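You operate a simulated robot arm through the tools that you are given. There is no shell and no other tool.

Carry out the task below with a simulated robot arm. There is one attempt and no reset: what you move stays moved.

## Task
Put one of the coils from the rack top on the shelf on the cradle post. Put the 22 bench coupler from the parts bench top on top of the beige spare block on the layout table top. Put the green rag on the brown flat carton on the rack top. Take the buckle from the rack top and leave it on the size 57 bay floor. Take the wax jar and put it in the centre gd tray. Push the wide drawer shut. Fetch the oval tub and set it on the top of the grading bench. The order is free. Set down upright: wax jar.

The check looks at the end state, three seconds after you hand in, the way a careful person would. Anything else that was tipped, shoved, dropped, spilled or broken makes it a failure.

## Robot
A 6-joint arm with a fingered hand on a trunk, on a base that drives. Base frame: it is fixed to the floor where the robot stands at the start and does not move with it; the origin is under the middle of the robot, x ahead of it, y to its left, z up. Lengths are in m, angles in degrees, forces in N, time in s.
With the tool pointing down near the work surface it reaches from about 0.74 to 0.94 m from the robot's upright axis, wherever it stands. Its first joint turns from -166.0 to 166.0 degrees. Places, roughly: bench coupler [-6.25, 0.75, 0.75]; buckle (6x5x2 cm) [3, -0.1, 1.2]; coil [3.25, -1.25, 1.25]; flat carton [3.25, -0.5, 1.25]; green rag (11x6x3 cm) [3.1, -0.4, 1.2]; oval tub (20x11x5 cm) [-1.8, 2.7, 0.9]; shelf on the cradle post (42x21 cm) [1.58, -2.24, 0.82]; size 57 bay floor (18x34 cm) [4.2, -3.16, 1.2]; spare block [-5.25, -0.75, 0.75]; top of the grading bench [-1.8, -1.7, 0.9]; tray2 (13x34 cm) [4.16, -3.62, 0.8]; wax jar [2.5, 0.5, 1.25]; wide drawer [-2.3, 2.2, 0.7]. Payload 5 kg.
The tool frame sits at the grasp point between the pads (the TCP): z along the fingers, y along the line on which they close. The tips reach 0.036 m beyond it. Largest opening 0.12 m; the body of the gripper starts 0.042 m behind the TCP. The gripper is a hand of 4 fingers: y runs from the thumb to the fingers, the wrist lies at [-0.019, -0.123, -0.211] in the tool frame.
Orientation is told as [roll, pitch, yaw] about the base's x, y, z axes, in that order, counted from this pose: with the fingers straight down and the wrist toward the robot, the tool's x, y and z point along [0, 1, 0], [1, 0, 0] and [0, 0, -1] of the base frame.

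## Interface
- The arm moves only by the tool send_rows. Its argument "series" is a list of rows, each a list of 2 entries, a list of its own where there are three numbers: the shift along the tool's x, y, z in units of 50 mm (1.0 is 50 mm), then the turn, a rotation vector about the tool's x, y, z in units of 5 degrees (1.0 is 5 degrees). In form: [[[tx, ty, tz], [rx, ry, rz]], ...]. A call has 1 to 20 rows; each row shifts and turns the commanded pose from where the row before left it, along the tool's axes as they then stand. A call with a number of a shift or a turn outside -1 to 1 is refused whole. Rows are played at 5 a second. More than 0.05 m and 8.6 degrees between two rows, and nothing of the call is played. Where a pose cannot be reached the arm comes as near as it can. A force on the tool above 40 N (or 10 N above the force at the start of the call, whichever is more), or a blocked arm, ends the call early, and 0.2 s more pass. In this call time passes only in rows, and 0.2 s behind the last. The reply holds the time, the measured pose of the TCP, the force on the tool along the base axes, the opening and the grip force, in the units named above and with some noise, with the torque about the TCP (base axes, N m) and any sound that the robot's microphone picked up, and new pictures: "show" is both (left out), scene, wrist or none.
- Cameras (640 x 400 px; columns grow to the right, rows downward): "scene" is now at [0.1125, 0.0038, 1.7479]; the picture's right is [-0.05, -1.00, -0.00], its down [-0.67, 0.03, -0.74] and it looks along [0.74, -0.04, -0.67] (base axes); focal length 251 px, centre (320, 200). "wrist" rides on the gripper at [0.073, -0.101, -0.142] in the tool frame; the picture's right is [-0.79, 0.29, -0.54], its down [-0.56, -0.70, 0.44] and it looks along [-0.25, 0.65, 0.71] (tool axes); focal length 280 px, centre (320, 200). There is no depth. A picture from a camera that has moved, and an enlarged one, comes with that camera's place and axes in the base frame and with its lens. The place of the scene camera against the robot may be out by one fixed shift of up to 0.018 m in any direction.
- lift_body(by): slides the trunk up (or, below 0, down) by that many m; the arm and the scene camera ride with it, the base frame stays. It gives what a move gives, with no picture.
- base_move(legs): drives the robot by 1 to 6 legs, each [ahead, turn to the left] in m and degrees, along the robot's own axes; the way and the turn of a leg run together, so that a leg with both is an arc; at most 1.5 m and 180 degrees a leg. The arm and the cameras ride along, it lands a little off, and it stops where it bumps. It gives what a move gives, and a new picture of the scene camera.
- set_fingers(index, middle, ring, thumb_bend, thumb_turn): sets how far each is bent, from 0 (flat) to 100 (curled in); at 30 the hand is open as for a grip, at 70 the pads meet at the TCP. One left out holds its place. A second passes; each finger stops where it meets its share of the squeeze, and holds until it gets a number again. It is the only way to open and close the hand. It gives what a move gives, with no picture; readings hold the bend of each and the force on the fingers (four entries, about 0 where the hand has none), thumb and palm. thumb_turn goes from beside the hand (0) to across from the fingers (100), as for a grip.
- head_to(pan, tilt): turns the head with the scene camera to pan (to the left, within 86 degrees either way) and tilt (down, from -29 to 69), counted from straight ahead of the robot. It gives what a move gives, and a new picture of the scene camera.
- zoom(camera, box): a new picture of the part [left, top, right, bottom] of that camera's present view, enlarged. No time passes.
- sign_off(): hands the job in; it is judged then, once.

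Places have to be worked out from the pictures, the camera data and where the tool is seen. Open the gripper and draw the arm clear of the work before you hand the job in, unless the task says otherwise.

The tools are called by a JSON object that holds its "name" and its "arguments". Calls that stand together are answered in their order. send_rows: Moves the arm, as the interface text tells. Its arguments: {"type":"object","properties":{"series":{"type":"array","items":{"type":"array"}},"show":{"type":"string","enum":["both","scene","wrist","none"]}},"required":["series"]} The other tools are called the same way: lift_body (by) slides the trunk up or down; set_fingers (index, middle, ring, thumb_bend, thumb_turn) moves the fingers one by one; base_move (legs) drives the base; head_to (pan, tilt) turns the head that bears the scene camera; zoom (camera, box) takes an enlarged picture of a part of a camera's view; sign_off () hands the job in.

At the start:

```text
t: 0.0
tcp_pos: [0.6653, -0.2624, 1.1396]
tool_rot: [0.0, 0.0, -0.1]
ft_force: [0.8, -0.3, 0.1]
torque: [-0.02, -0.03, -0.02]
finger_gap: 0.1197
grasp_force: 0.0
shape: jaw
bend: [30.0, 30.0, 30.0, 30.0, 98.0]
finger forces: [0.0, 0.0, 0.1, 0.0, 0.0, 0.0]
trunk travel left (down, up): [-0.75, 0.09]
robot x, y, heading: [0.0046, -0.0013, 0.1]
head pan, tilt: [-3.0, 41.9]
```

scene: 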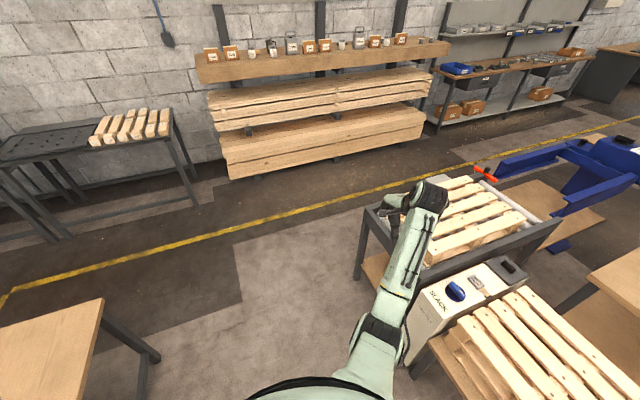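
wrist: 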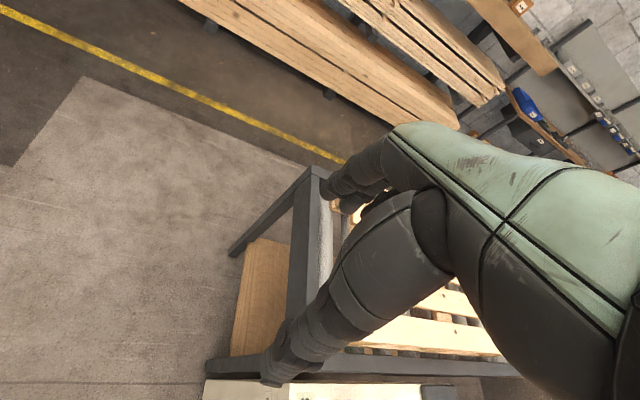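

I'll first look around: the rack with small objects is ahead of me. I zoom in on the rack top and pan the head to map the other places.

{"name": "zoom", "arguments": {"camera": "scene", "box": [180, 20, 460, 195]}}

{"name": "zoom", "arguments": {"camera": "scene", "box": [400, 0, 640, 150]}}

{"name": "head_to", "arguments": {"pan": -60, "tilt": 35}}

```text
2.29 times, centred on (320, 108) of scene
camera zoom: at [0.1125, 0.0038, 1.7479], right [-0.05, -1.0, 0.0], down [-0.67, 0.03, -0.74], along [0.74, -0.04, -0.67], focal length 574 px, centre (320, 411)
```

zoom: 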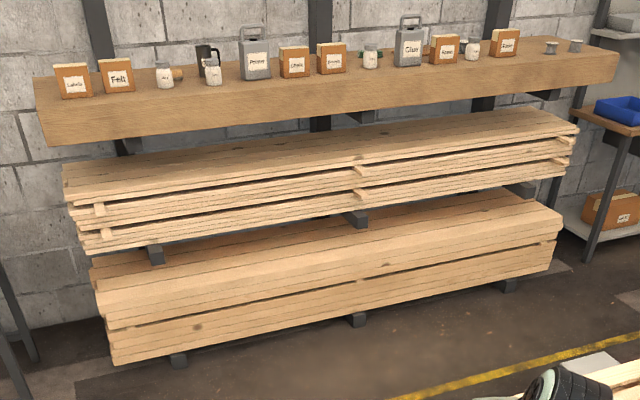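

```text
2.67 times, centred on (520, 75) of scene
camera zoom: at [0.1125, 0.0038, 1.7479], right [-0.05, -1.0, 0.0], down [-0.67, 0.03, -0.74], along [0.74, -0.04, -0.67], focal length 669 px, centre (-213, 533)
```

zoom: 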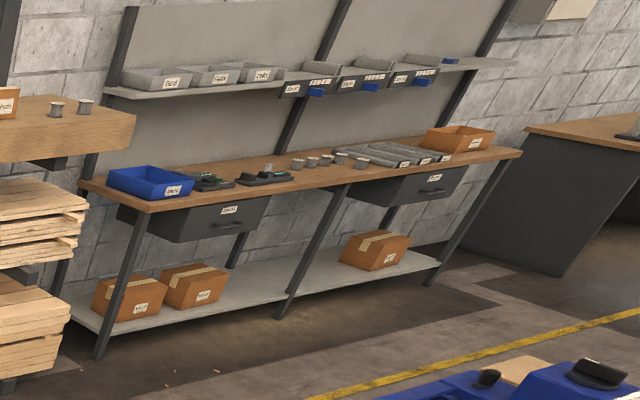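

```text
t: 1.3
tcp_pos: [0.6651, -0.2617, 1.1399]
tool_rot: [0.0, 0.0, 0.0]
ft_force: [-0.6, 0.1, -0.3]
torque: [0.03, 0.01, -0.02]
finger_gap: 0.1198
grasp_force: 0.1
shape: jaw
bend: [30.0, 30.0, 30.0, 30.0, 98.0]
finger forces: [0.0, 0.0, 0.0, 0.0, 0.0, 0.0]
trunk travel left (down, up): [-0.75, 0.09]
robot x, y, heading: [-0.0025, 0.0006, -0.3]
head pan, tilt: [-60.0, 35.0]
camera scene: at [0.073, -0.0681, 1.7582], right [-0.87, -0.5, 0.0], down [-0.29, 0.5, -0.82], along [0.41, -0.71, -0.57], focal length 251 px, centre (320, 200)
```

scene: 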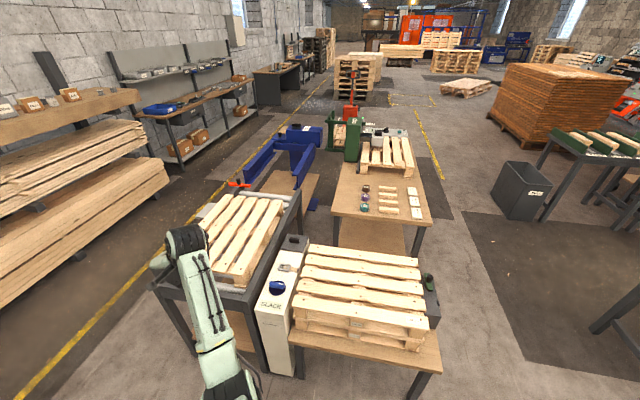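

The rack top carries cartons, jars and (right end) coils. I keep surveying by panning left.

{"name": "head_to", "arguments": {"pan": 60, "tilt": 35}}

{"name": "head_to", "arguments": {"pan": -86, "tilt": 25}}

{"name": "head_to", "arguments": {"pan": 0, "tilt": 20}}

```text
t: 3.3
tcp_pos: [0.6648, -0.2625, 1.1391]
tool_rot: [0.0, -0.1, 0.1]
ft_force: [-0.4, 0.2, -0.3]
torque: [0.0, 0.01, 0.0]
finger_gap: 0.1198
grasp_force: 0.1
shape: jaw
bend: [30.0, 30.0, 30.0, 30.0, 98.0]
finger forces: [0.0, 0.0, 0.0, 0.0, 0.1, 0.0]
trunk travel left (down, up): [-0.75, 0.09]
robot x, y, heading: [0.0029, 0.0005, 0.1]
head pan, tilt: [60.0, 35.0]
camera scene: at [0.073, 0.0843, 1.7583], right [0.87, -0.5, 0.0], down [-0.29, -0.5, -0.82], along [0.41, 0.71, -0.57], focal length 251 px, centre (320, 200)
```

scene: 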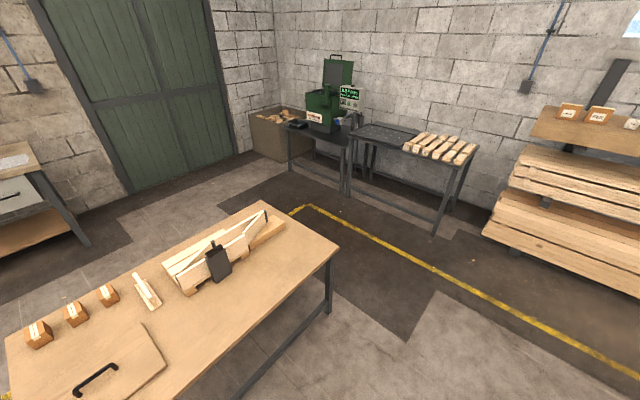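

```text
t: 5.6
tcp_pos: [0.6653, -0.2624, 1.1411]
tool_rot: [-0.1, -0.1, 0.0]
ft_force: [0.3, -0.1, 0.1]
torque: [-0.04, -0.03, 0.01]
finger_gap: 0.1198
grasp_force: 0.0
shape: jaw
bend: [30.0, 30.0, 30.0, 30.0, 98.0]
finger forces: [0.0, 0.0, 0.0, 0.1, 0.0, 0.0]
trunk travel left (down, up): [-0.75, 0.09]
robot x, y, heading: [0.0009, -0.0042, 0.4]
head pan, tilt: [-85.9, 25.0]
camera scene: at [0.0355, -0.0838, 1.774], right [-1.0, -0.07, 0.0], down [-0.03, 0.42, -0.91], along [0.06, -0.9, -0.42], focal length 251 px, centre (320, 200)
```

scene: 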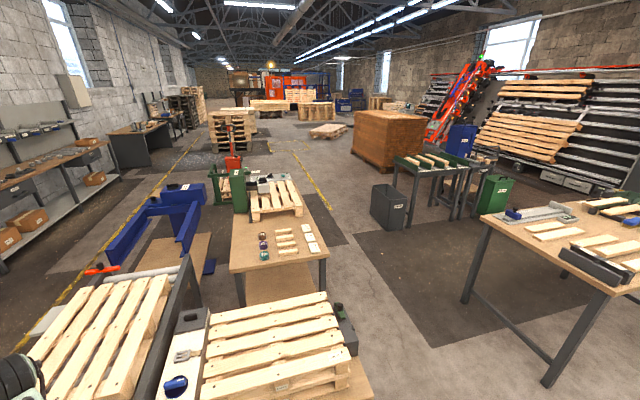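

```text
t: 7.2
tcp_pos: [0.6649, -0.262, 1.1407]
tool_rot: [0.0, 0.0, 0.0]
ft_force: [0.3, 0.4, -0.7]
torque: [0.0, 0.01, 0.0]
finger_gap: 0.1197
grasp_force: 0.0
shape: jaw
bend: [30.0, 30.0, 30.0, 30.0, 98.0]
finger forces: [0.0, 0.1, 0.0, 0.0, 0.0, 0.0]
trunk travel left (down, up): [-0.75, 0.09]
robot x, y, heading: [-0.0008, 0.0024, -0.1]
head pan, tilt: [0.0, 20.0]
camera scene: at [0.122, 0.008, 1.7821], right [0.0, -1.0, 0.0], down [-0.34, 0.0, -0.94], along [0.94, 0.0, -0.34], focal length 251 px, centre (320, 200)
```

scene: 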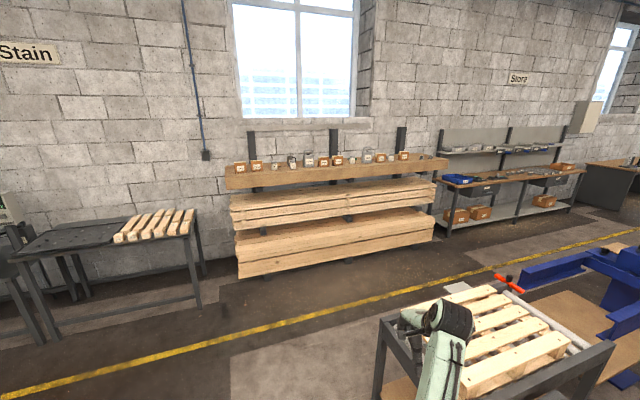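

I zoom along the rack top from this view to identify the items (wax jar, rag, flat carton, buckle, coils).

{"name": "zoom", "arguments": {"camera": "scene", "box": [220, 135, 340, 210]}}

{"name": "zoom", "arguments": {"camera": "scene", "box": [330, 135, 450, 210]}}

{"name": "zoom", "arguments": {"camera": "scene", "box": [430, 110, 600, 216]}}

```text
5.33 times, centred on (280, 172) of scene
camera zoom: at [0.122, 0.008, 1.7821], right [0.0, -1.0, 0.0], down [-0.34, 0.0, -0.94], along [0.94, 0.0, -0.34], focal length 1339 px, centre (533, 347)
```

zoom: 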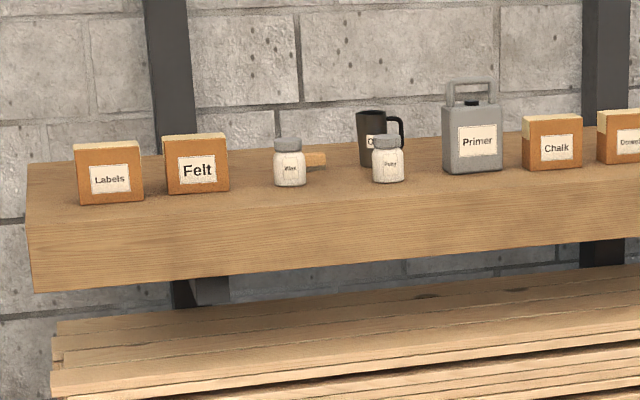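

```text
5.33 times, centred on (390, 172) of scene
camera zoom: at [0.122, 0.008, 1.7821], right [0.0, -1.0, 0.0], down [-0.34, 0.0, -0.94], along [0.94, 0.0, -0.34], focal length 1339 px, centre (-53, 347)
```

zoom: 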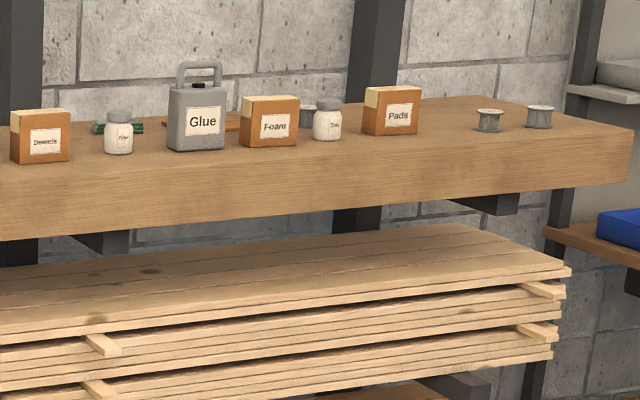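

```text
3.76 times, centred on (515, 163) of scene
camera zoom: at [0.122, 0.008, 1.7821], right [0.0, -1.0, 0.0], down [-0.34, 0.0, -0.94], along [0.94, 0.0, -0.34], focal length 945 px, centre (-414, 339)
```

zoom: 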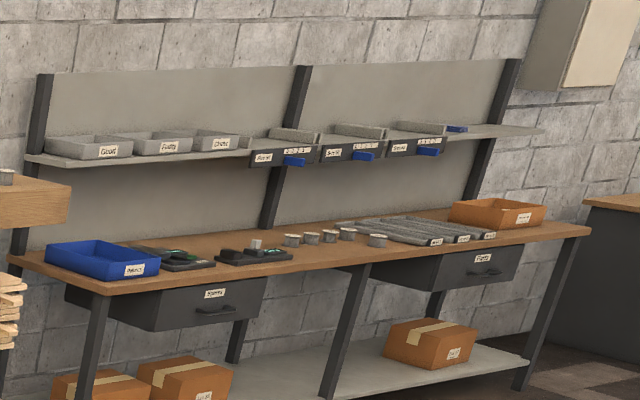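

The rack line runs slanted (about 16° off), with jar "Wax" near its left half. I turn left 16° and drive 1.1 m toward the rack, staying clear of the tables.

{"name": "base_move", "arguments": {"legs": [[0, 16], [1.0, 0]]}}

```text
t: 13.9
tcp_pos: [1.6772, 0.2098, 1.1404]
tool_rot: [-0.1, 0.1, 16.1]
ft_force: [0.1, 0.3, -0.1]
torque: [-0.01, 0.02, -0.03]
finger_gap: 0.1195
grasp_force: 0.0
shape: jaw
bend: [30.0, 30.0, 30.0, 30.0, 98.0]
finger forces: [0.0, 0.1, 0.0, 0.1, 0.0, 0.1]
trunk travel left (down, up): [-0.75, 0.09]
robot x, y, heading: [0.9669, 0.2779, 16.3]
head pan, tilt: [0.0, 20.0]
camera scene: at [1.0824, 0.3194, 1.7821], right [0.28, -0.96, 0.0], down [-0.33, -0.1, -0.94], along [0.9, 0.26, -0.34], focal length 251 px, centre (320, 200)
```

scene: 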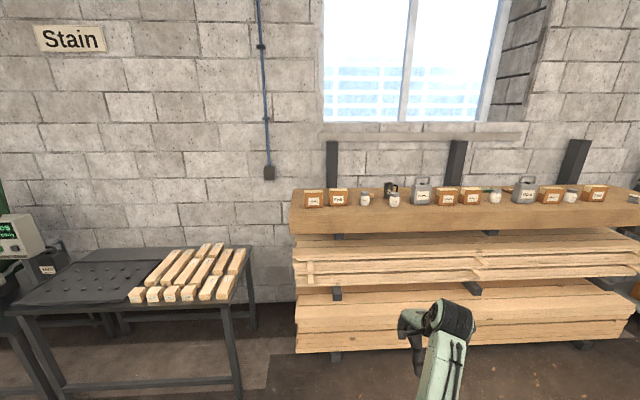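

The rack's front edge is now square to my heading. I zoom on the rack top to measure item positions.

{"name": "zoom", "arguments": {"camera": "scene", "box": [285, 160, 445, 260]}}

{"name": "zoom", "arguments": {"camera": "scene", "box": [480, 160, 640, 260]}}

{"name": "head_to", "arguments": {"pan": -40, "tilt": 25}}

```text
4.00 times, centred on (365, 210) of scene
camera zoom: at [1.0824, 0.3194, 1.7821], right [0.28, -0.96, 0.0], down [-0.33, -0.1, -0.94], along [0.9, 0.26, -0.34], focal length 1004 px, centre (140, 160)
```

zoom: 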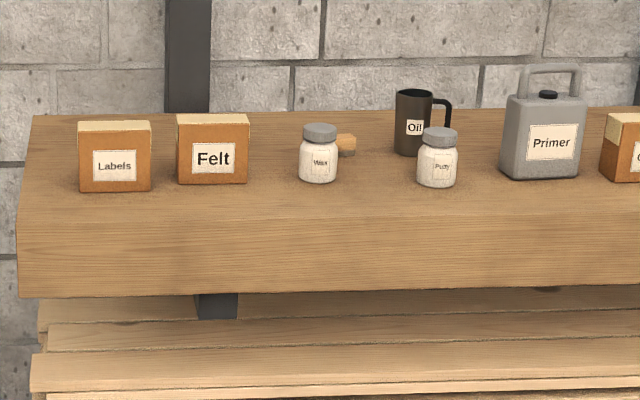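

```text
4.00 times, centred on (560, 210) of scene
camera zoom: at [1.0824, 0.3194, 1.7821], right [0.28, -0.96, 0.0], down [-0.33, -0.1, -0.94], along [0.9, 0.26, -0.34], focal length 1004 px, centre (-640, 160)
```

zoom: 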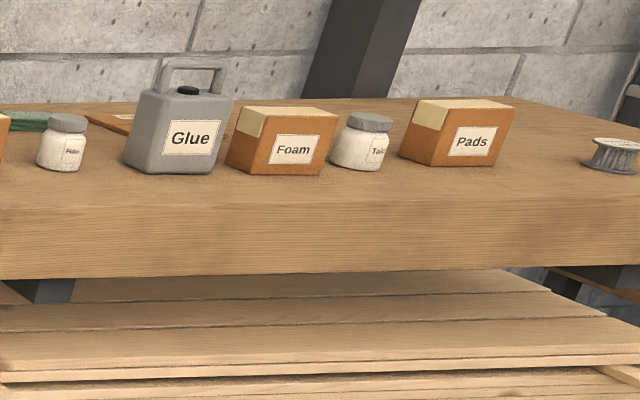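

```text
t: 15.0
tcp_pos: [1.6771, 0.2115, 1.1391]
tool_rot: [0.0, -0.1, 16.1]
ft_force: [0.0, 0.6, 0.3]
torque: [0.0, -0.01, 0.02]
finger_gap: 0.1197
grasp_force: 0.0
shape: jaw
bend: [30.0, 30.0, 30.0, 30.0, 98.0]
finger forces: [0.0, 0.1, 0.1, 0.0, 0.0, 0.1]
trunk travel left (down, up): [-0.75, 0.09]
robot x, y, heading: [0.9661, 0.2782, 16.2]
head pan, tilt: [-40.0, 25.0]
camera scene: at [1.0774, 0.2564, 1.774], right [-0.4, -0.92, 0.0], down [-0.39, 0.17, -0.91], along [0.83, -0.37, -0.42], focal length 251 px, centre (320, 200)
```

scene: 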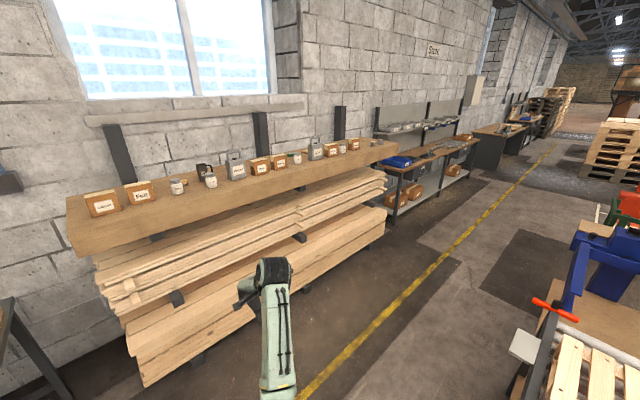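

Triangulating from two views, the rack top is at z≈1.21 and the wax jar at about (2.57, 0.46). Before approaching I raise the arm and trunk so the hand clears the rack top and its items.

{"name": "lift_body", "arguments": {"by": 0.09}}

{"name": "send_rows", "arguments": {"series": [[[0, 0, -1], [0, 0, 0]], [[0, 0, -1], [0, 0, 0]], [[0, 0, -1], [0, 0, 0]], [[0, 0, -1], [0, 0, 0]], [[0, 0, -1], [0, 0, 0]]]}}

```text
t: 16.2
tcp_pos: [1.6764, 0.2113, 1.2312]
tool_rot: [0.0, 0.0, 16.1]
ft_force: [0.3, 0.5, 0.1]
torque: [-0.03, 0.0, 0.0]
finger_gap: 0.1196
grasp_force: 0.0
shape: jaw
bend: [30.0, 30.0, 30.0, 30.0, 98.0]
finger forces: [0.1, 0.0, 0.0, 0.0, 0.0, 0.0]
trunk travel left (down, up): [-0.84, 0.0]
robot x, y, heading: [0.9641, 0.2774, 16.1]
head pan, tilt: [-40.0, 25.0]
```

```text
t: 17.4
tcp_pos: [1.7159, 0.2038, 1.4584]
tool_rot: [0.0, -0.1, 16.1]
ft_force: [0.1, 0.2, 0.0]
torque: [0.01, 0.02, 0.01]
finger_gap: 0.1196
grasp_force: 0.0
shape: jaw
bend: [30.0, 30.0, 30.0, 30.0, 98.0]
finger forces: [0.1, 0.1, 0.0, 0.0, 0.0, 0.0]
out of reach, approached as far as the arm can: row 4, 5
trunk travel left (down, up): [-0.84, 0.0]
robot x, y, heading: [0.9656, 0.2755, 16.1]
head pan, tilt: [-40.0, 25.0]
camera scene: at [1.0782, 0.2559, 1.8638], right [-0.4, -0.91, 0.0], down [-0.39, 0.17, -0.91], along [0.83, -0.37, -0.42], focal length 251 px, centre (320, 200)
camera wrist: at [1.5989, 0.2439, 1.601], right [0.5, -0.68, 0.54], down [-0.52, -0.73, -0.44], along [0.7, -0.06, -0.71], focal length 280 px, centre (320, 200)
```

scene: 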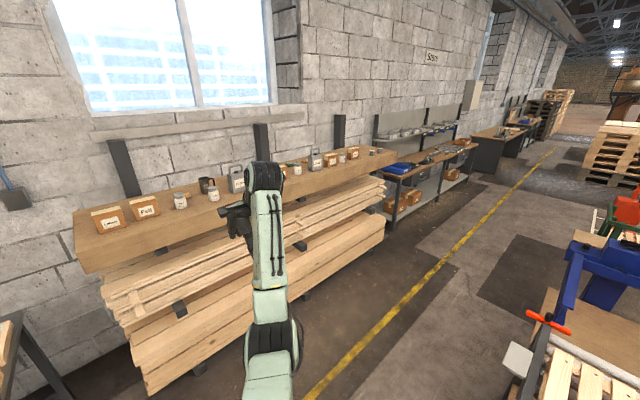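
wrist: 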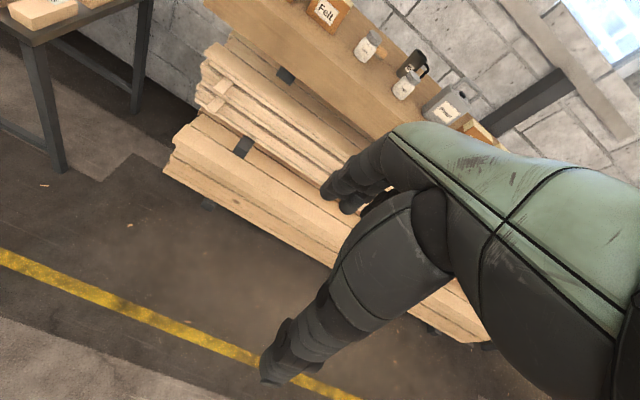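

The raise reached its limit at z≈1.46, enough to clear jars. I now drive 0.70 m toward the rack so the wax jar comes within reach, watching with the head straight ahead and lower.

{"name": "base_move", "arguments": {"legs": [[0.7, 0]]}}

{"name": "head_to", "arguments": {"pan": -10, "tilt": 38}}

```text
t: 21.6
tcp_pos: [2.3855, 0.3915, 1.4602]
tool_rot: [-0.1, -0.1, 15.8]
ft_force: [0.2, 0.3, -0.5]
torque: [-0.01, 0.01, 0.04]
finger_gap: 0.1196
grasp_force: 0.0
shape: jaw
bend: [30.0, 30.0, 30.0, 30.0, 98.0]
finger forces: [0.0, 0.0, 0.0, 0.0, 0.0, 0.1]
trunk travel left (down, up): [-0.84, 0.0]
robot x, y, heading: [1.639, 0.4691, 15.8]
head pan, tilt: [-40.0, 25.0]
camera scene: at [1.7477, 0.4478, 1.8641], right [-0.41, -0.91, 0.0], down [-0.39, 0.17, -0.91], along [0.83, -0.37, -0.42], focal length 251 px, centre (320, 200)
```

scene: 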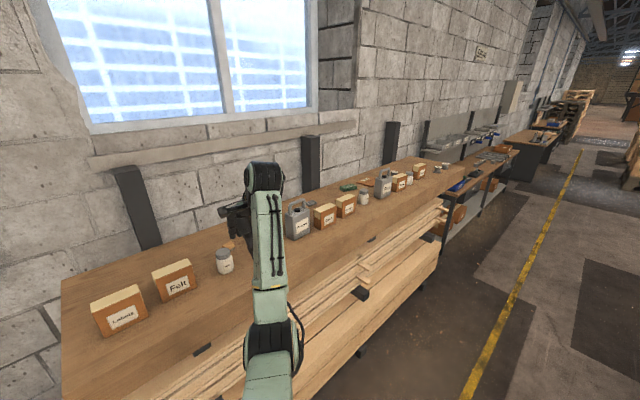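

```text
t: 22.6
tcp_pos: [2.3866, 0.3913, 1.4595]
tool_rot: [0.0, 0.0, 15.7]
ft_force: [-0.3, -0.4, -0.1]
torque: [0.02, -0.01, -0.02]
finger_gap: 0.1196
grasp_force: 0.1
shape: jaw
bend: [30.0, 30.0, 30.0, 30.0, 98.0]
finger forces: [0.0, 0.0, 0.1, 0.1, 0.0, 0.0]
trunk travel left (down, up): [-0.84, 0.0]
robot x, y, heading: [1.634, 0.4708, 15.7]
head pan, tilt: [-10.0, 38.0]
camera scene: at [1.7502, 0.4943, 1.8437], right [0.1, -0.99, 0.0], down [-0.61, -0.06, -0.79], along [0.78, 0.08, -0.62], focal length 251 px, centre (320, 200)
```

scene: 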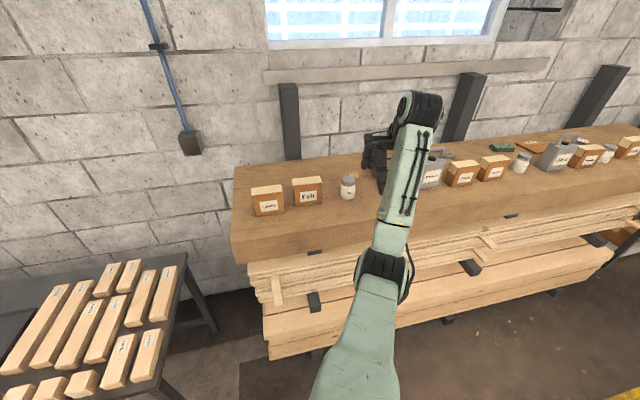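

I zoom on the jar area for a precise measure from this closer viewpoint.

{"name": "zoom", "arguments": {"camera": "scene", "box": [230, 90, 450, 228]}}

{"name": "zoom", "arguments": {"camera": "scene", "box": [420, 90, 640, 228]}}

{"name": "zoom", "arguments": {"camera": "wrist", "box": [0, 0, 640, 400]}}

```text
2.90 times, centred on (340, 159) of scene
camera zoom: at [1.7502, 0.4943, 1.8437], right [0.1, -0.99, 0.0], down [-0.61, -0.06, -0.79], along [0.78, 0.08, -0.62], focal length 728 px, centre (262, 319)
```

zoom: 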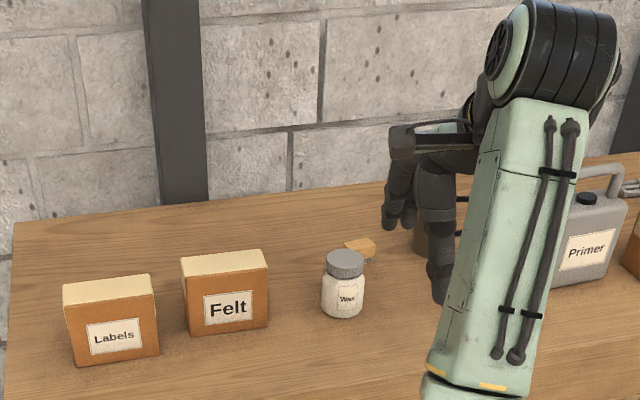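

```text
2.90 times, centred on (530, 159) of scene
camera zoom: at [1.7502, 0.4943, 1.8437], right [0.1, -0.99, 0.0], down [-0.61, -0.06, -0.79], along [0.78, 0.08, -0.62], focal length 728 px, centre (-289, 319)
```

zoom: 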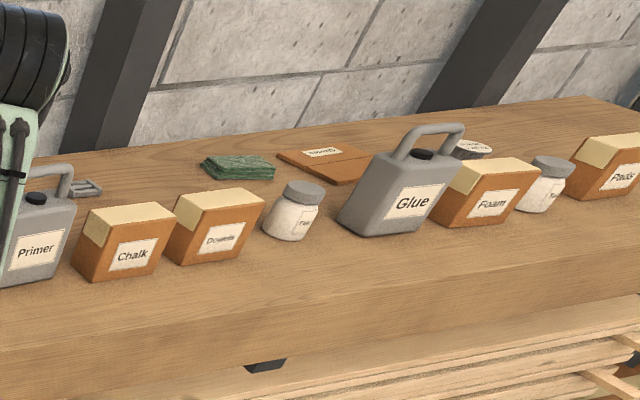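

```text
1.00 times, centred on (320, 200) of wrist (not enlarged: the box is as wide or as high as the picture)
camera zoom: at [2.269, 0.4329, 1.6012], right [0.49, -0.68, 0.54], down [-0.52, -0.73, -0.44], along [0.7, -0.06, -0.71], focal length 280 px, centre (320, 200)
```

zoom: 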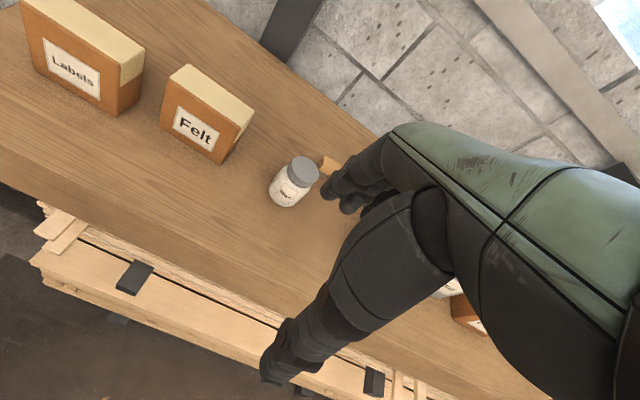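

The jar sits at about (2.585, 0.458), 6 cm wide and 9 cm tall; that is 0.95 m from my axis, a bit far. I edge 0.10 m closer, then hover the hand over it.

{"name": "base_move", "arguments": {"legs": [[0.1, 0]]}}

{"name": "send_rows", "arguments": {"series": [[[0, 0, 0], [0, 0, 0]]], "show": "wrist"}}

```text
t: 23.8
tcp_pos: [2.4831, 0.4192, 1.4596]
tool_rot: [0.0, -0.2, 15.8]
ft_force: [0.1, 0.0, -0.2]
torque: [0.0, 0.0, 0.02]
finger_gap: 0.1196
grasp_force: 0.0
shape: jaw
bend: [30.0, 30.0, 30.0, 30.0, 98.0]
finger forces: [0.0, 0.0, 0.0, 0.0, 0.1, 0.0]
trunk travel left (down, up): [-0.84, 0.0]
robot x, y, heading: [1.7363, 0.4987, 15.9]
head pan, tilt: [-10.0, 38.0]
camera scene: at [1.8454, 0.5217, 1.8438], right [0.1, -0.99, 0.0], down [-0.61, -0.06, -0.79], along [0.78, 0.08, -0.61], focal length 251 px, centre (320, 200)
```

scene: 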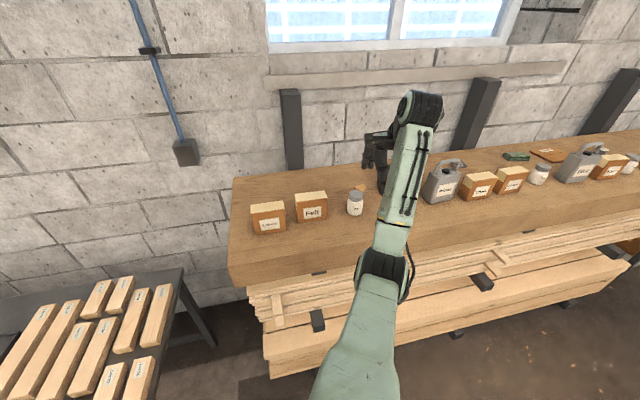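

```text
t: 24.2
tcp_pos: [2.4821, 0.4188, 1.4612]
tool_rot: [0.0, -0.2, 15.8]
ft_force: [-0.9, -0.3, 0.3]
torque: [-0.02, -0.05, 0.0]
finger_gap: 0.1196
grasp_force: 0.1
shape: jaw
bend: [30.0, 30.0, 30.0, 30.0, 98.0]
finger forces: [0.0, 0.1, 0.0, 0.1, 0.1, 0.0]
trunk travel left (down, up): [-0.84, 0.0]
robot x, y, heading: [1.7346, 0.4958, 15.9]
head pan, tilt: [-10.0, 38.0]
camera wrist: at [2.3639, 0.4599, 1.602], right [0.49, -0.68, 0.54], down [-0.52, -0.73, -0.44], along [0.7, -0.06, -0.71], focal length 280 px, centre (320, 200)
```

wrist: 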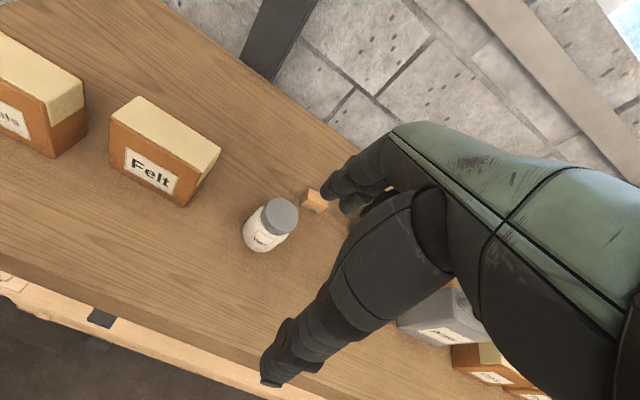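

The jar measures (2.594, 0.457) consistently in both cameras. I move the hand horizontally over it, then check.

{"name": "send_rows", "arguments": {"series": [[[0.124, 0.8, 0], [0, 0, 0]], [[0, 0.8, 0], [0, 0, 0]], [[0, 0.75, 0], [0, 0, 0]], [[0, 0, 0.8], [0, 0, 0]]]}}

```text
t: 25.2
tcp_pos: [2.5963, 0.4564, 1.419]
tool_rot: [0.0, 0.0, 15.8]
ft_force: [0.5, 0.0, -0.1]
torque: [-0.01, 0.02, -0.03]
finger_gap: 0.1202
grasp_force: 0.0
shape: jaw
bend: [30.0, 30.0, 30.0, 30.0, 98.0]
finger forces: [0.1, 0.0, 0.0, 0.0, 0.1, 0.0]
trunk travel left (down, up): [-0.84, 0.0]
robot x, y, heading: [1.7335, 0.4969, 15.9]
head pan, tilt: [-10.0, 38.0]
camera scene: at [1.849, 0.5221, 1.8436], right [0.1, -0.99, 0.0], down [-0.61, -0.06, -0.79], along [0.78, 0.08, -0.62], focal length 251 px, centre (320, 200)
camera wrist: at [2.4786, 0.4987, 1.5606], right [0.49, -0.68, 0.54], down [-0.52, -0.73, -0.44], along [0.7, -0.06, -0.71], focal length 280 px, centre (320, 200)
```

scene: 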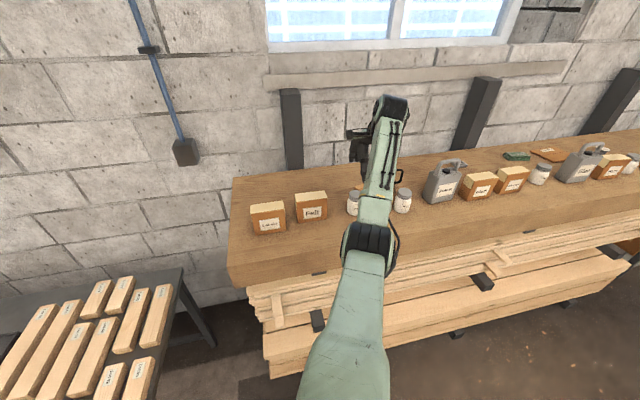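
wrist: 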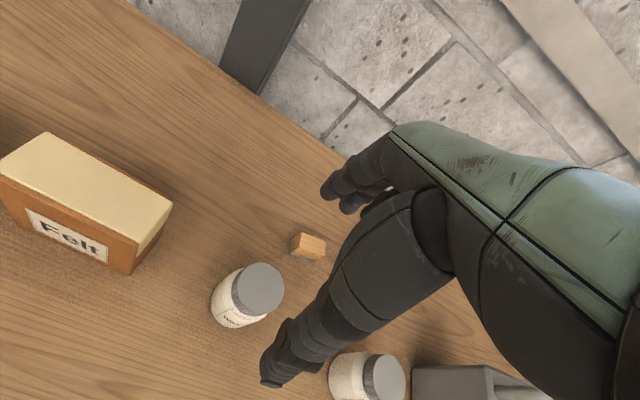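

The jar is centred beneath the TCP (projection matches within about 5 mm). I descend most of the way and look.

{"name": "send_rows", "arguments": {"series": [[[0, 0, 0.7], [0, 0, 0]], [[0, 0, 0.7], [0, 0, 0]], [[0, 0, 0.6], [0, 0, 0]], [[0, 0, 0.5], [0, 0, 0]]]}}

{"name": "zoom", "arguments": {"camera": "scene", "box": [300, 130, 440, 218]}}

```text
t: 26.2
tcp_pos: [2.5936, 0.4571, 1.2938]
tool_rot: [-0.1, -0.2, 15.8]
ft_force: [0.4, 0.5, 0.0]
torque: [0.01, 0.05, 0.01]
finger_gap: 0.1199
grasp_force: 0.0
shape: jaw
bend: [30.0, 30.0, 30.0, 30.0, 98.0]
finger forces: [0.1, 0.1, 0.0, 0.1, 0.0, 0.0]
trunk travel left (down, up): [-0.84, 0.0]
robot x, y, heading: [1.7345, 0.4975, 16.0]
head pan, tilt: [-10.0, 38.0]
camera scene: at [1.8475, 0.5222, 1.8437], right [0.1, -0.99, 0.0], down [-0.61, -0.06, -0.79], along [0.78, 0.08, -0.62], focal length 251 px, centre (320, 200)
camera wrist: at [2.4764, 0.4986, 1.4358], right [0.49, -0.68, 0.54], down [-0.52, -0.73, -0.44], along [0.7, -0.06, -0.71], focal length 280 px, centre (320, 200)
```

scene: 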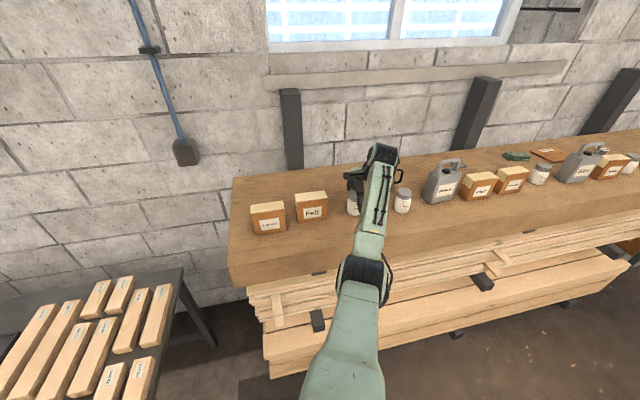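
wrist: 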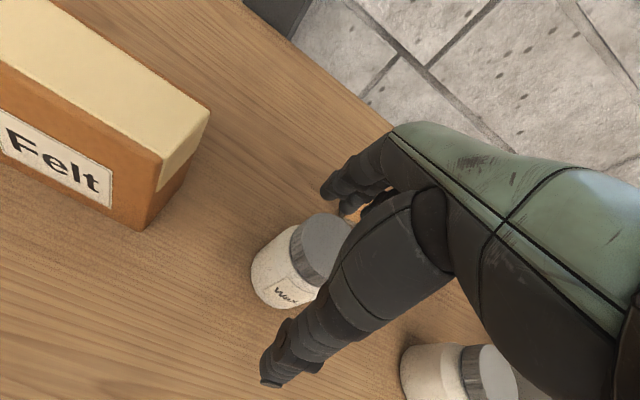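

```text
4.55 times, centred on (370, 174) of scene
camera zoom: at [1.8475, 0.5222, 1.8437], right [0.1, -0.99, 0.0], down [-0.61, -0.06, -0.79], along [0.78, 0.08, -0.62], focal length 1141 px, centre (93, 318)
```

zoom: 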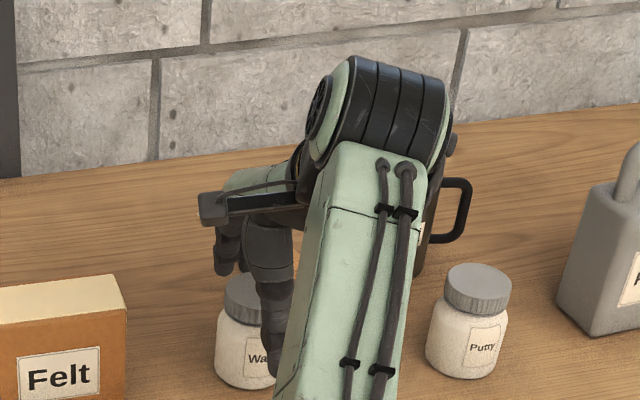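

The jar stands between thumb and fingers. I lower the last 18 mm and then close the fingers around it.

{"name": "send_rows", "arguments": {"series": [[[0, 0, 0.36], [0, 0, 0]]], "show": "wrist"}}

{"name": "set_fingers", "arguments": {"index": 50, "middle": 50, "ring": 50, "thumb_bend": 50}}

```text
t: 26.6
tcp_pos: [2.5934, 0.4564, 1.2764]
tool_rot: [0.1, -0.1, 15.8]
ft_force: [0.0, 0.0, -0.1]
torque: [-0.01, -0.01, 0.0]
finger_gap: 0.1202
grasp_force: 0.0
shape: jaw
bend: [30.0, 30.0, 30.0, 30.0, 98.0]
finger forces: [0.0, 0.0, 0.0, 0.0, 0.1, 0.0]
trunk travel left (down, up): [-0.84, 0.0]
robot x, y, heading: [1.7348, 0.4975, 16.0]
head pan, tilt: [-10.0, 38.0]
camera wrist: at [2.4766, 0.4986, 1.4181], right [0.49, -0.68, 0.54], down [-0.52, -0.73, -0.44], along [0.7, -0.06, -0.71], focal length 280 px, centre (320, 200)
```

wrist: 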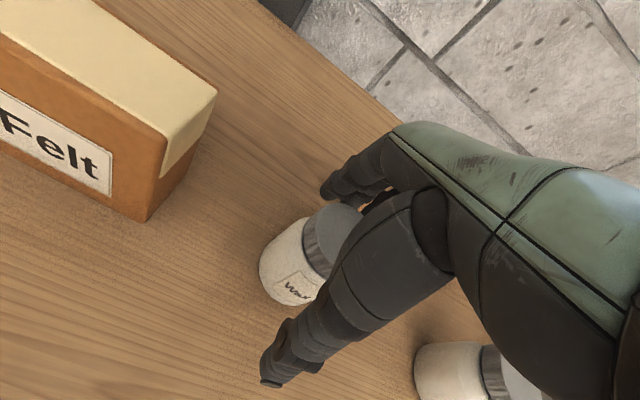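

```text
t: 27.6
tcp_pos: [2.5941, 0.4571, 1.2755]
tool_rot: [0.0, -0.2, 15.7]
ft_force: [0.6, 0.4, 1.0]
torque: [0.0, -0.01, 0.0]
finger_gap: 0.0651
grasp_force: 0.0
shape: fingers
bend: [50.0, 50.0, 50.0, 50.0, 98.0]
finger forces: [0.1, 0.0, 0.0, 0.1, 0.1, 0.0]
trunk travel left (down, up): [-0.84, 0.0]
robot x, y, heading: [1.7307, 0.4975, 15.9]
head pan, tilt: [-10.0, 38.0]
```

Gap is 65 mm with no contact yet; I close further until the fingers squeeze the jar.

{"name": "set_fingers", "arguments": {"index": 62, "middle": 62, "ring": 62, "thumb_bend": 62}}

{"name": "zoom", "arguments": {"camera": "wrist", "box": [160, 100, 480, 300]}}

```text
t: 28.6
tcp_pos: [2.5942, 0.4573, 1.2756]
tool_rot: [0.0, -0.1, 15.8]
ft_force: [1.1, -0.5, 2.3]
torque: [-0.05, -0.14, 0.03]
finger_gap: 0.0563
grasp_force: 13.2
shape: fingers
bend: [54.0, 56.0, 62.0, 54.0, 97.0]
finger forces: [6.7, 7.3, 0.1, 0.0, 13.6, 0.0]
trunk travel left (down, up): [-0.84, 0.0]
robot x, y, heading: [1.7335, 0.4964, 16.1]
head pan, tilt: [-10.0, 38.0]
```

```text
2.00 times, centred on (320, 200) of wrist
camera zoom: at [2.4765, 0.4988, 1.4183], right [0.49, -0.68, 0.54], down [-0.52, -0.73, -0.44], along [0.7, -0.06, -0.71], focal length 561 px, centre (320, 200)
```

zoom: 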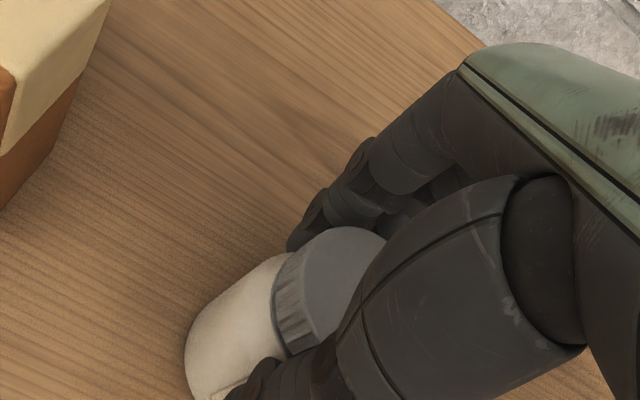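

Index, middle and thumb hold with 13 N. I lift the jar straight up and check that it stays upright in the hand.

{"name": "send_rows", "arguments": {"series": [[[0, 0, -0.3], [0, 0, 0]], [[0, 0, -0.7], [0, 0, 0]], [[0, 0, -0.8], [0, 0, 0]], [[0, 0, -0.8], [0, 0, 0]]]}}

{"name": "zoom", "arguments": {"camera": "scene", "box": [300, 130, 440, 218]}}

```text
t: 29.6
tcp_pos: [2.5945, 0.4579, 1.4051]
tool_rot: [0.0, 0.0, 15.7]
ft_force: [0.3, 0.6, -2.8]
torque: [0.0, -0.02, -0.06]
finger_gap: 0.0562
grasp_force: 13.1
shape: fingers
bend: [54.0, 57.0, 62.0, 54.0, 96.0]
finger forces: [6.5, 6.5, 0.0, 0.1, 13.5, 0.0]
trunk travel left (down, up): [-0.84, 0.0]
robot x, y, heading: [1.735, 0.4972, 15.8]
head pan, tilt: [-10.0, 38.0]
camera scene: at [1.8467, 0.522, 1.8436], right [0.1, -0.99, 0.0], down [-0.61, -0.06, -0.79], along [0.78, 0.08, -0.62], focal length 251 px, centre (320, 200)
camera wrist: at [2.4762, 0.4983, 1.5472], right [0.49, -0.68, 0.54], down [-0.52, -0.73, -0.44], along [0.7, -0.06, -0.71], focal length 280 px, centre (320, 200)
```

scene: 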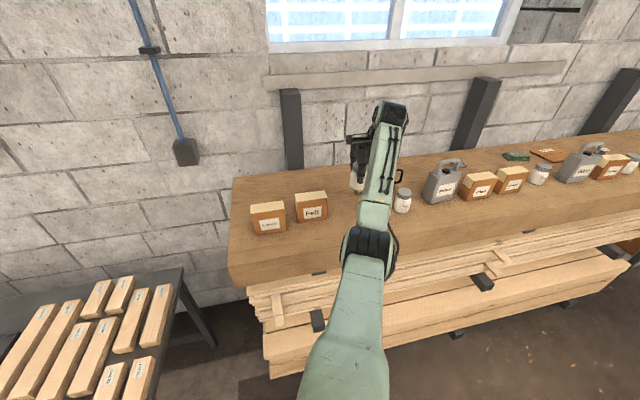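
wrist: 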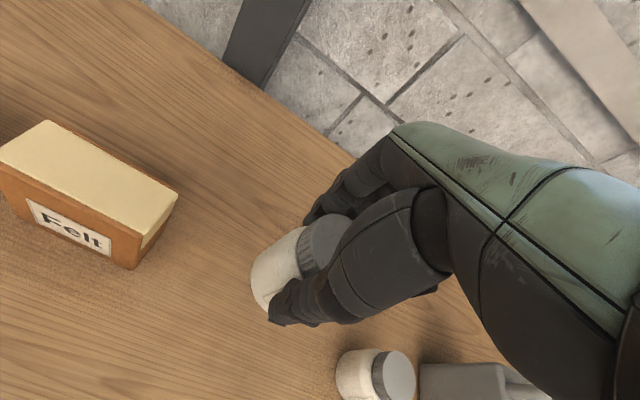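

```text
4.55 times, centred on (370, 174) of scene
camera zoom: at [1.8467, 0.522, 1.8436], right [0.1, -0.99, 0.0], down [-0.61, -0.06, -0.79], along [0.78, 0.08, -0.62], focal length 1141 px, centre (93, 318)
```

zoom: 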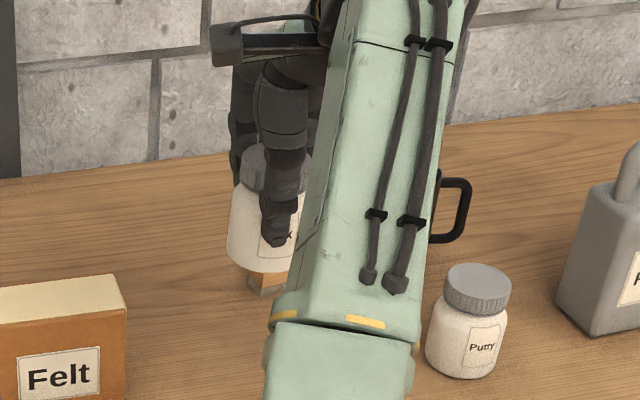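

The jar is lifted upright (about 2.8 N). I back away from the rack 0.45 m and turn right 90° so I can drive along the aisle to the store bench.

{"name": "base_move", "arguments": {"legs": [[-0.45, 0]]}}

{"name": "head_to", "arguments": {"pan": -70, "tilt": 30}}

```text
t: 32.5
tcp_pos: [2.1642, 0.3323, 1.4034]
tool_rot: [-0.1, 0.0, 15.8]
ft_force: [1.0, 0.5, -1.4]
torque: [0.0, 0.01, 0.0]
finger_gap: 0.0562
grasp_force: 12.9
shape: fingers
bend: [54.0, 57.0, 62.0, 54.0, 96.0]
finger forces: [6.4, 6.5, 0.0, 0.0, 13.5, 0.1]
trunk travel left (down, up): [-0.84, 0.0]
robot x, y, heading: [1.3038, 0.3733, 15.7]
head pan, tilt: [-10.0, 38.0]
camera scene: at [1.4174, 0.4002, 1.8435], right [0.1, -0.99, 0.0], down [-0.61, -0.06, -0.79], along [0.78, 0.08, -0.62], focal length 251 px, centre (320, 200)
```

scene: 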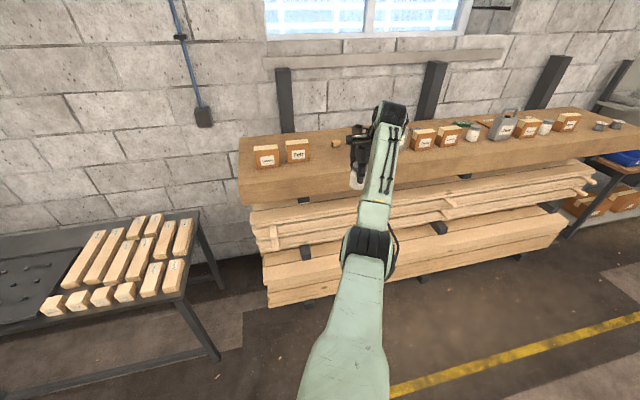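

```text
t: 33.8
tcp_pos: [2.1633, 0.3331, 1.4055]
tool_rot: [0.0, -0.1, 15.6]
ft_force: [0.3, -0.2, -1.9]
torque: [0.05, -0.04, -0.03]
finger_gap: 0.0561
grasp_force: 13.5
shape: fingers
bend: [54.0, 57.0, 62.0, 54.0, 96.0]
finger forces: [6.4, 6.5, 0.0, 0.0, 13.6, 0.0]
trunk travel left (down, up): [-0.84, 0.0]
robot x, y, heading: [1.3022, 0.3768, 15.7]
head pan, tilt: [-70.0, 30.0]
camera scene: at [1.383, 0.3178, 1.856], right [-0.81, -0.58, 0.0], down [-0.29, 0.41, -0.87], along [0.51, -0.7, -0.5], focal length 251 px, centre (320, 200)
```

scene: 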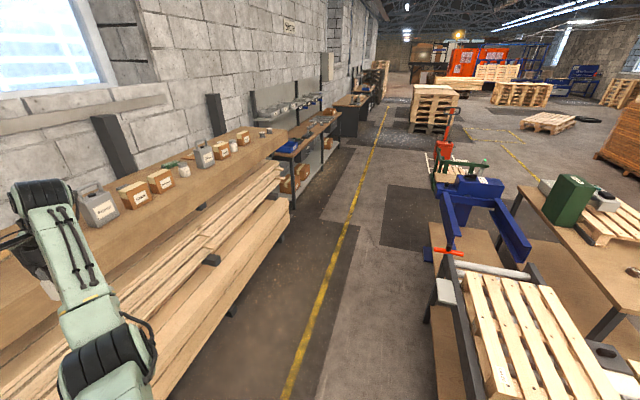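

The aisle between rack and blue fixture is clear, centre at about 0.7 m from the rack. I drive diagonally into the aisle's centre and then along it.

{"name": "base_move", "arguments": {"legs": [[0, -60], [0.85, 0], [0, -30], [1.3, 0]]}}

{"name": "head_to", "arguments": {"pan": 30, "tilt": 25}}

```text
t: 50.4
tcp_pos: [2.2653, -2.3369, 1.4061]
tool_rot: [-0.1, -0.1, -73.1]
ft_force: [-0.5, -0.6, -2.0]
torque: [-0.01, 0.01, -0.02]
finger_gap: 0.0557
grasp_force: 11.9
shape: fingers
bend: [54.0, 57.0, 62.0, 54.0, 96.0]
finger forces: [6.3, 6.3, 0.0, 0.1, 12.9, 0.0]
trunk travel left (down, up): [-0.84, 0.0]
robot x, y, heading: [2.2909, -1.4763, -73.1]
head pan, tilt: [-70.0, 30.0]
camera scene: at [2.2249, -1.5503, 1.856], right [-0.6, 0.8, 0.0], down [0.4, 0.3, -0.87], along [-0.69, -0.52, -0.5], focal length 251 px, centre (320, 200)
```

scene: 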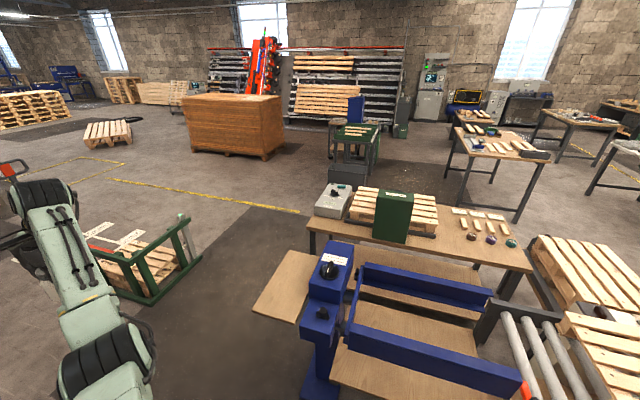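

```text
t: 52.2
tcp_pos: [2.2659, -2.3381, 1.4046]
tool_rot: [0.1, -0.1, -73.2]
ft_force: [0.5, -0.2, -1.4]
torque: [0.0, 0.01, -0.01]
finger_gap: 0.0557
grasp_force: 13.0
shape: fingers
bend: [54.0, 57.0, 62.0, 54.0, 96.0]
finger forces: [6.3, 6.3, 0.1, 0.0, 12.8, 0.0]
trunk travel left (down, up): [-0.84, 0.0]
robot x, y, heading: [2.2895, -1.476, -73.2]
head pan, tilt: [30.0, 25.0]
camera scene: at [2.3645, -1.5594, 1.864], right [-0.68, -0.73, 0.0], down [-0.31, 0.29, -0.91], along [0.66, -0.62, -0.42], focal length 251 px, centre (320, 200)
```

scene: 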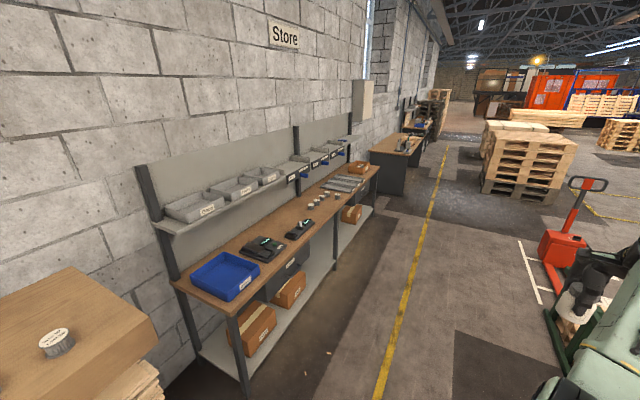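

The wooden plate beside the blue post matches the "shelf on the cradle post". I zoom into the store bench to find the gd trays and the size bays.

{"name": "zoom", "arguments": {"camera": "scene", "box": [240, 125, 400, 225]}}

{"name": "base_move", "arguments": {"legs": [[1.2, 0]]}}

```text
4.00 times, centred on (320, 175) of scene
camera zoom: at [2.3645, -1.5594, 1.864], right [-0.68, -0.73, 0.0], down [-0.31, 0.29, -0.91], along [0.66, -0.62, -0.42], focal length 1004 px, centre (320, 300)
```

zoom: 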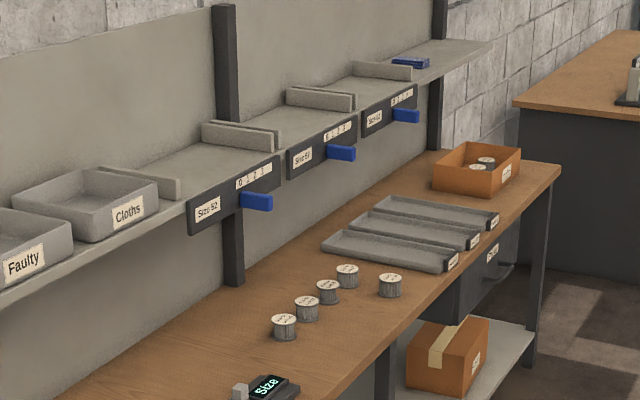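

```text
t: 58.8
tcp_pos: [2.6068, -3.4828, 1.4037]
tool_rot: [0.0, -0.1, -73.4]
ft_force: [0.3, 1.4, -1.8]
torque: [0.0, -0.02, 0.0]
finger_gap: 0.0555
grasp_force: 12.7
shape: fingers
bend: [54.0, 57.0, 62.0, 54.0, 96.0]
finger forces: [6.3, 6.4, 0.1, 0.0, 12.9, 0.0]
trunk travel left (down, up): [-0.84, 0.0]
robot x, y, heading: [2.6369, -2.6223, -73.3]
head pan, tilt: [30.0, 25.0]
camera scene: at [2.7088, -2.7045, 1.864], right [-0.69, -0.73, 0.0], down [-0.31, 0.29, -0.91], along [0.66, -0.62, -0.42], focal length 251 px, centre (320, 200)
```

scene: 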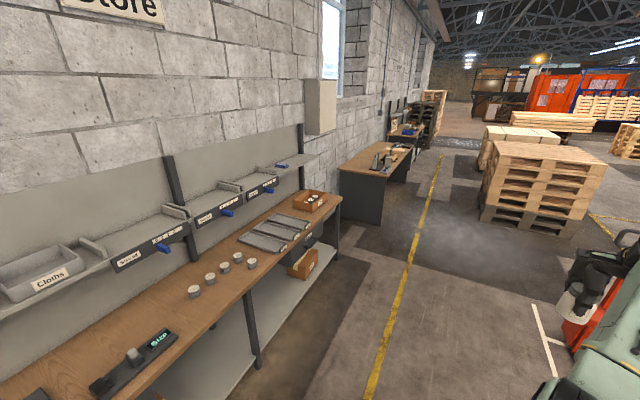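

Bays read Size 52/57/62 and three gd trays lie to the right; the centre one is near (4.16, −3.62). I drive on 1.1 m, turn left to face the bench, and look down at it.

{"name": "base_move", "arguments": {"legs": [[1.1, 0], [0, 90]]}}

{"name": "head_to", "arguments": {"pan": -10, "tilt": 38}}

```text
t: 69.5
tcp_pos: [3.8024, -3.7122, 1.4053]
tool_rot: [0.0, 0.0, 15.7]
ft_force: [-0.7, 0.4, -2.8]
torque: [0.0, -0.03, 0.03]
finger_gap: 0.0551
grasp_force: 12.4
shape: fingers
bend: [55.0, 57.0, 62.0, 54.0, 96.0]
finger forces: [6.1, 6.1, 0.0, 0.0, 12.4, 0.0]
trunk travel left (down, up): [-0.84, 0.0]
robot x, y, heading: [2.9408, -3.6716, 16.0]
head pan, tilt: [30.0, 25.0]
camera scene: at [3.0342, -3.5888, 1.864], right [0.72, -0.7, 0.0], down [-0.3, -0.3, -0.91], along [0.63, 0.65, -0.42], focal length 251 px, centre (320, 200)
```

scene: 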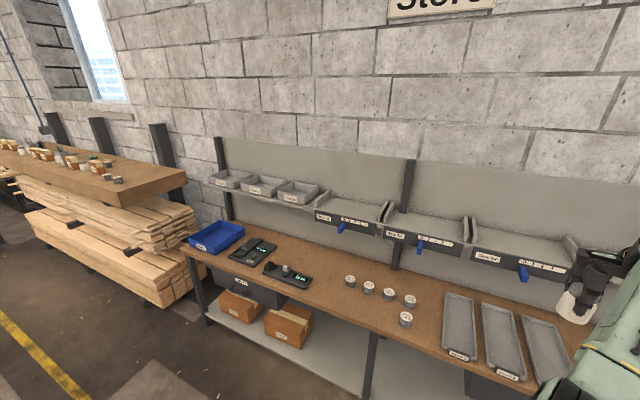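

```text
t: 70.6
tcp_pos: [3.8027, -3.7129, 1.4037]
tool_rot: [0.1, 0.0, 15.7]
ft_force: [0.3, 0.9, -2.2]
torque: [-0.04, -0.01, 0.02]
finger_gap: 0.0552
grasp_force: 12.4
shape: fingers
bend: [55.0, 57.0, 62.0, 54.0, 96.0]
finger forces: [6.2, 6.1, 0.0, 0.1, 12.5, 0.0]
trunk travel left (down, up): [-0.84, 0.0]
robot x, y, heading: [2.9419, -3.6697, 15.8]
head pan, tilt: [-10.0, 38.0]
camera scene: at [3.0557, -3.646, 1.8437], right [0.1, -0.99, 0.0], down [-0.61, -0.06, -0.79], along [0.78, 0.08, -0.62], focal length 251 px, centre (320, 200)
```

scene: 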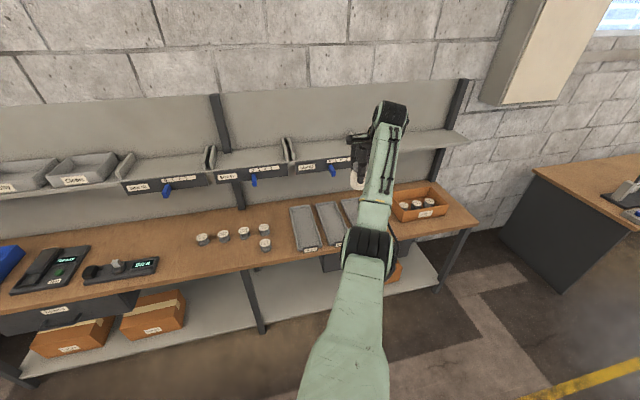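

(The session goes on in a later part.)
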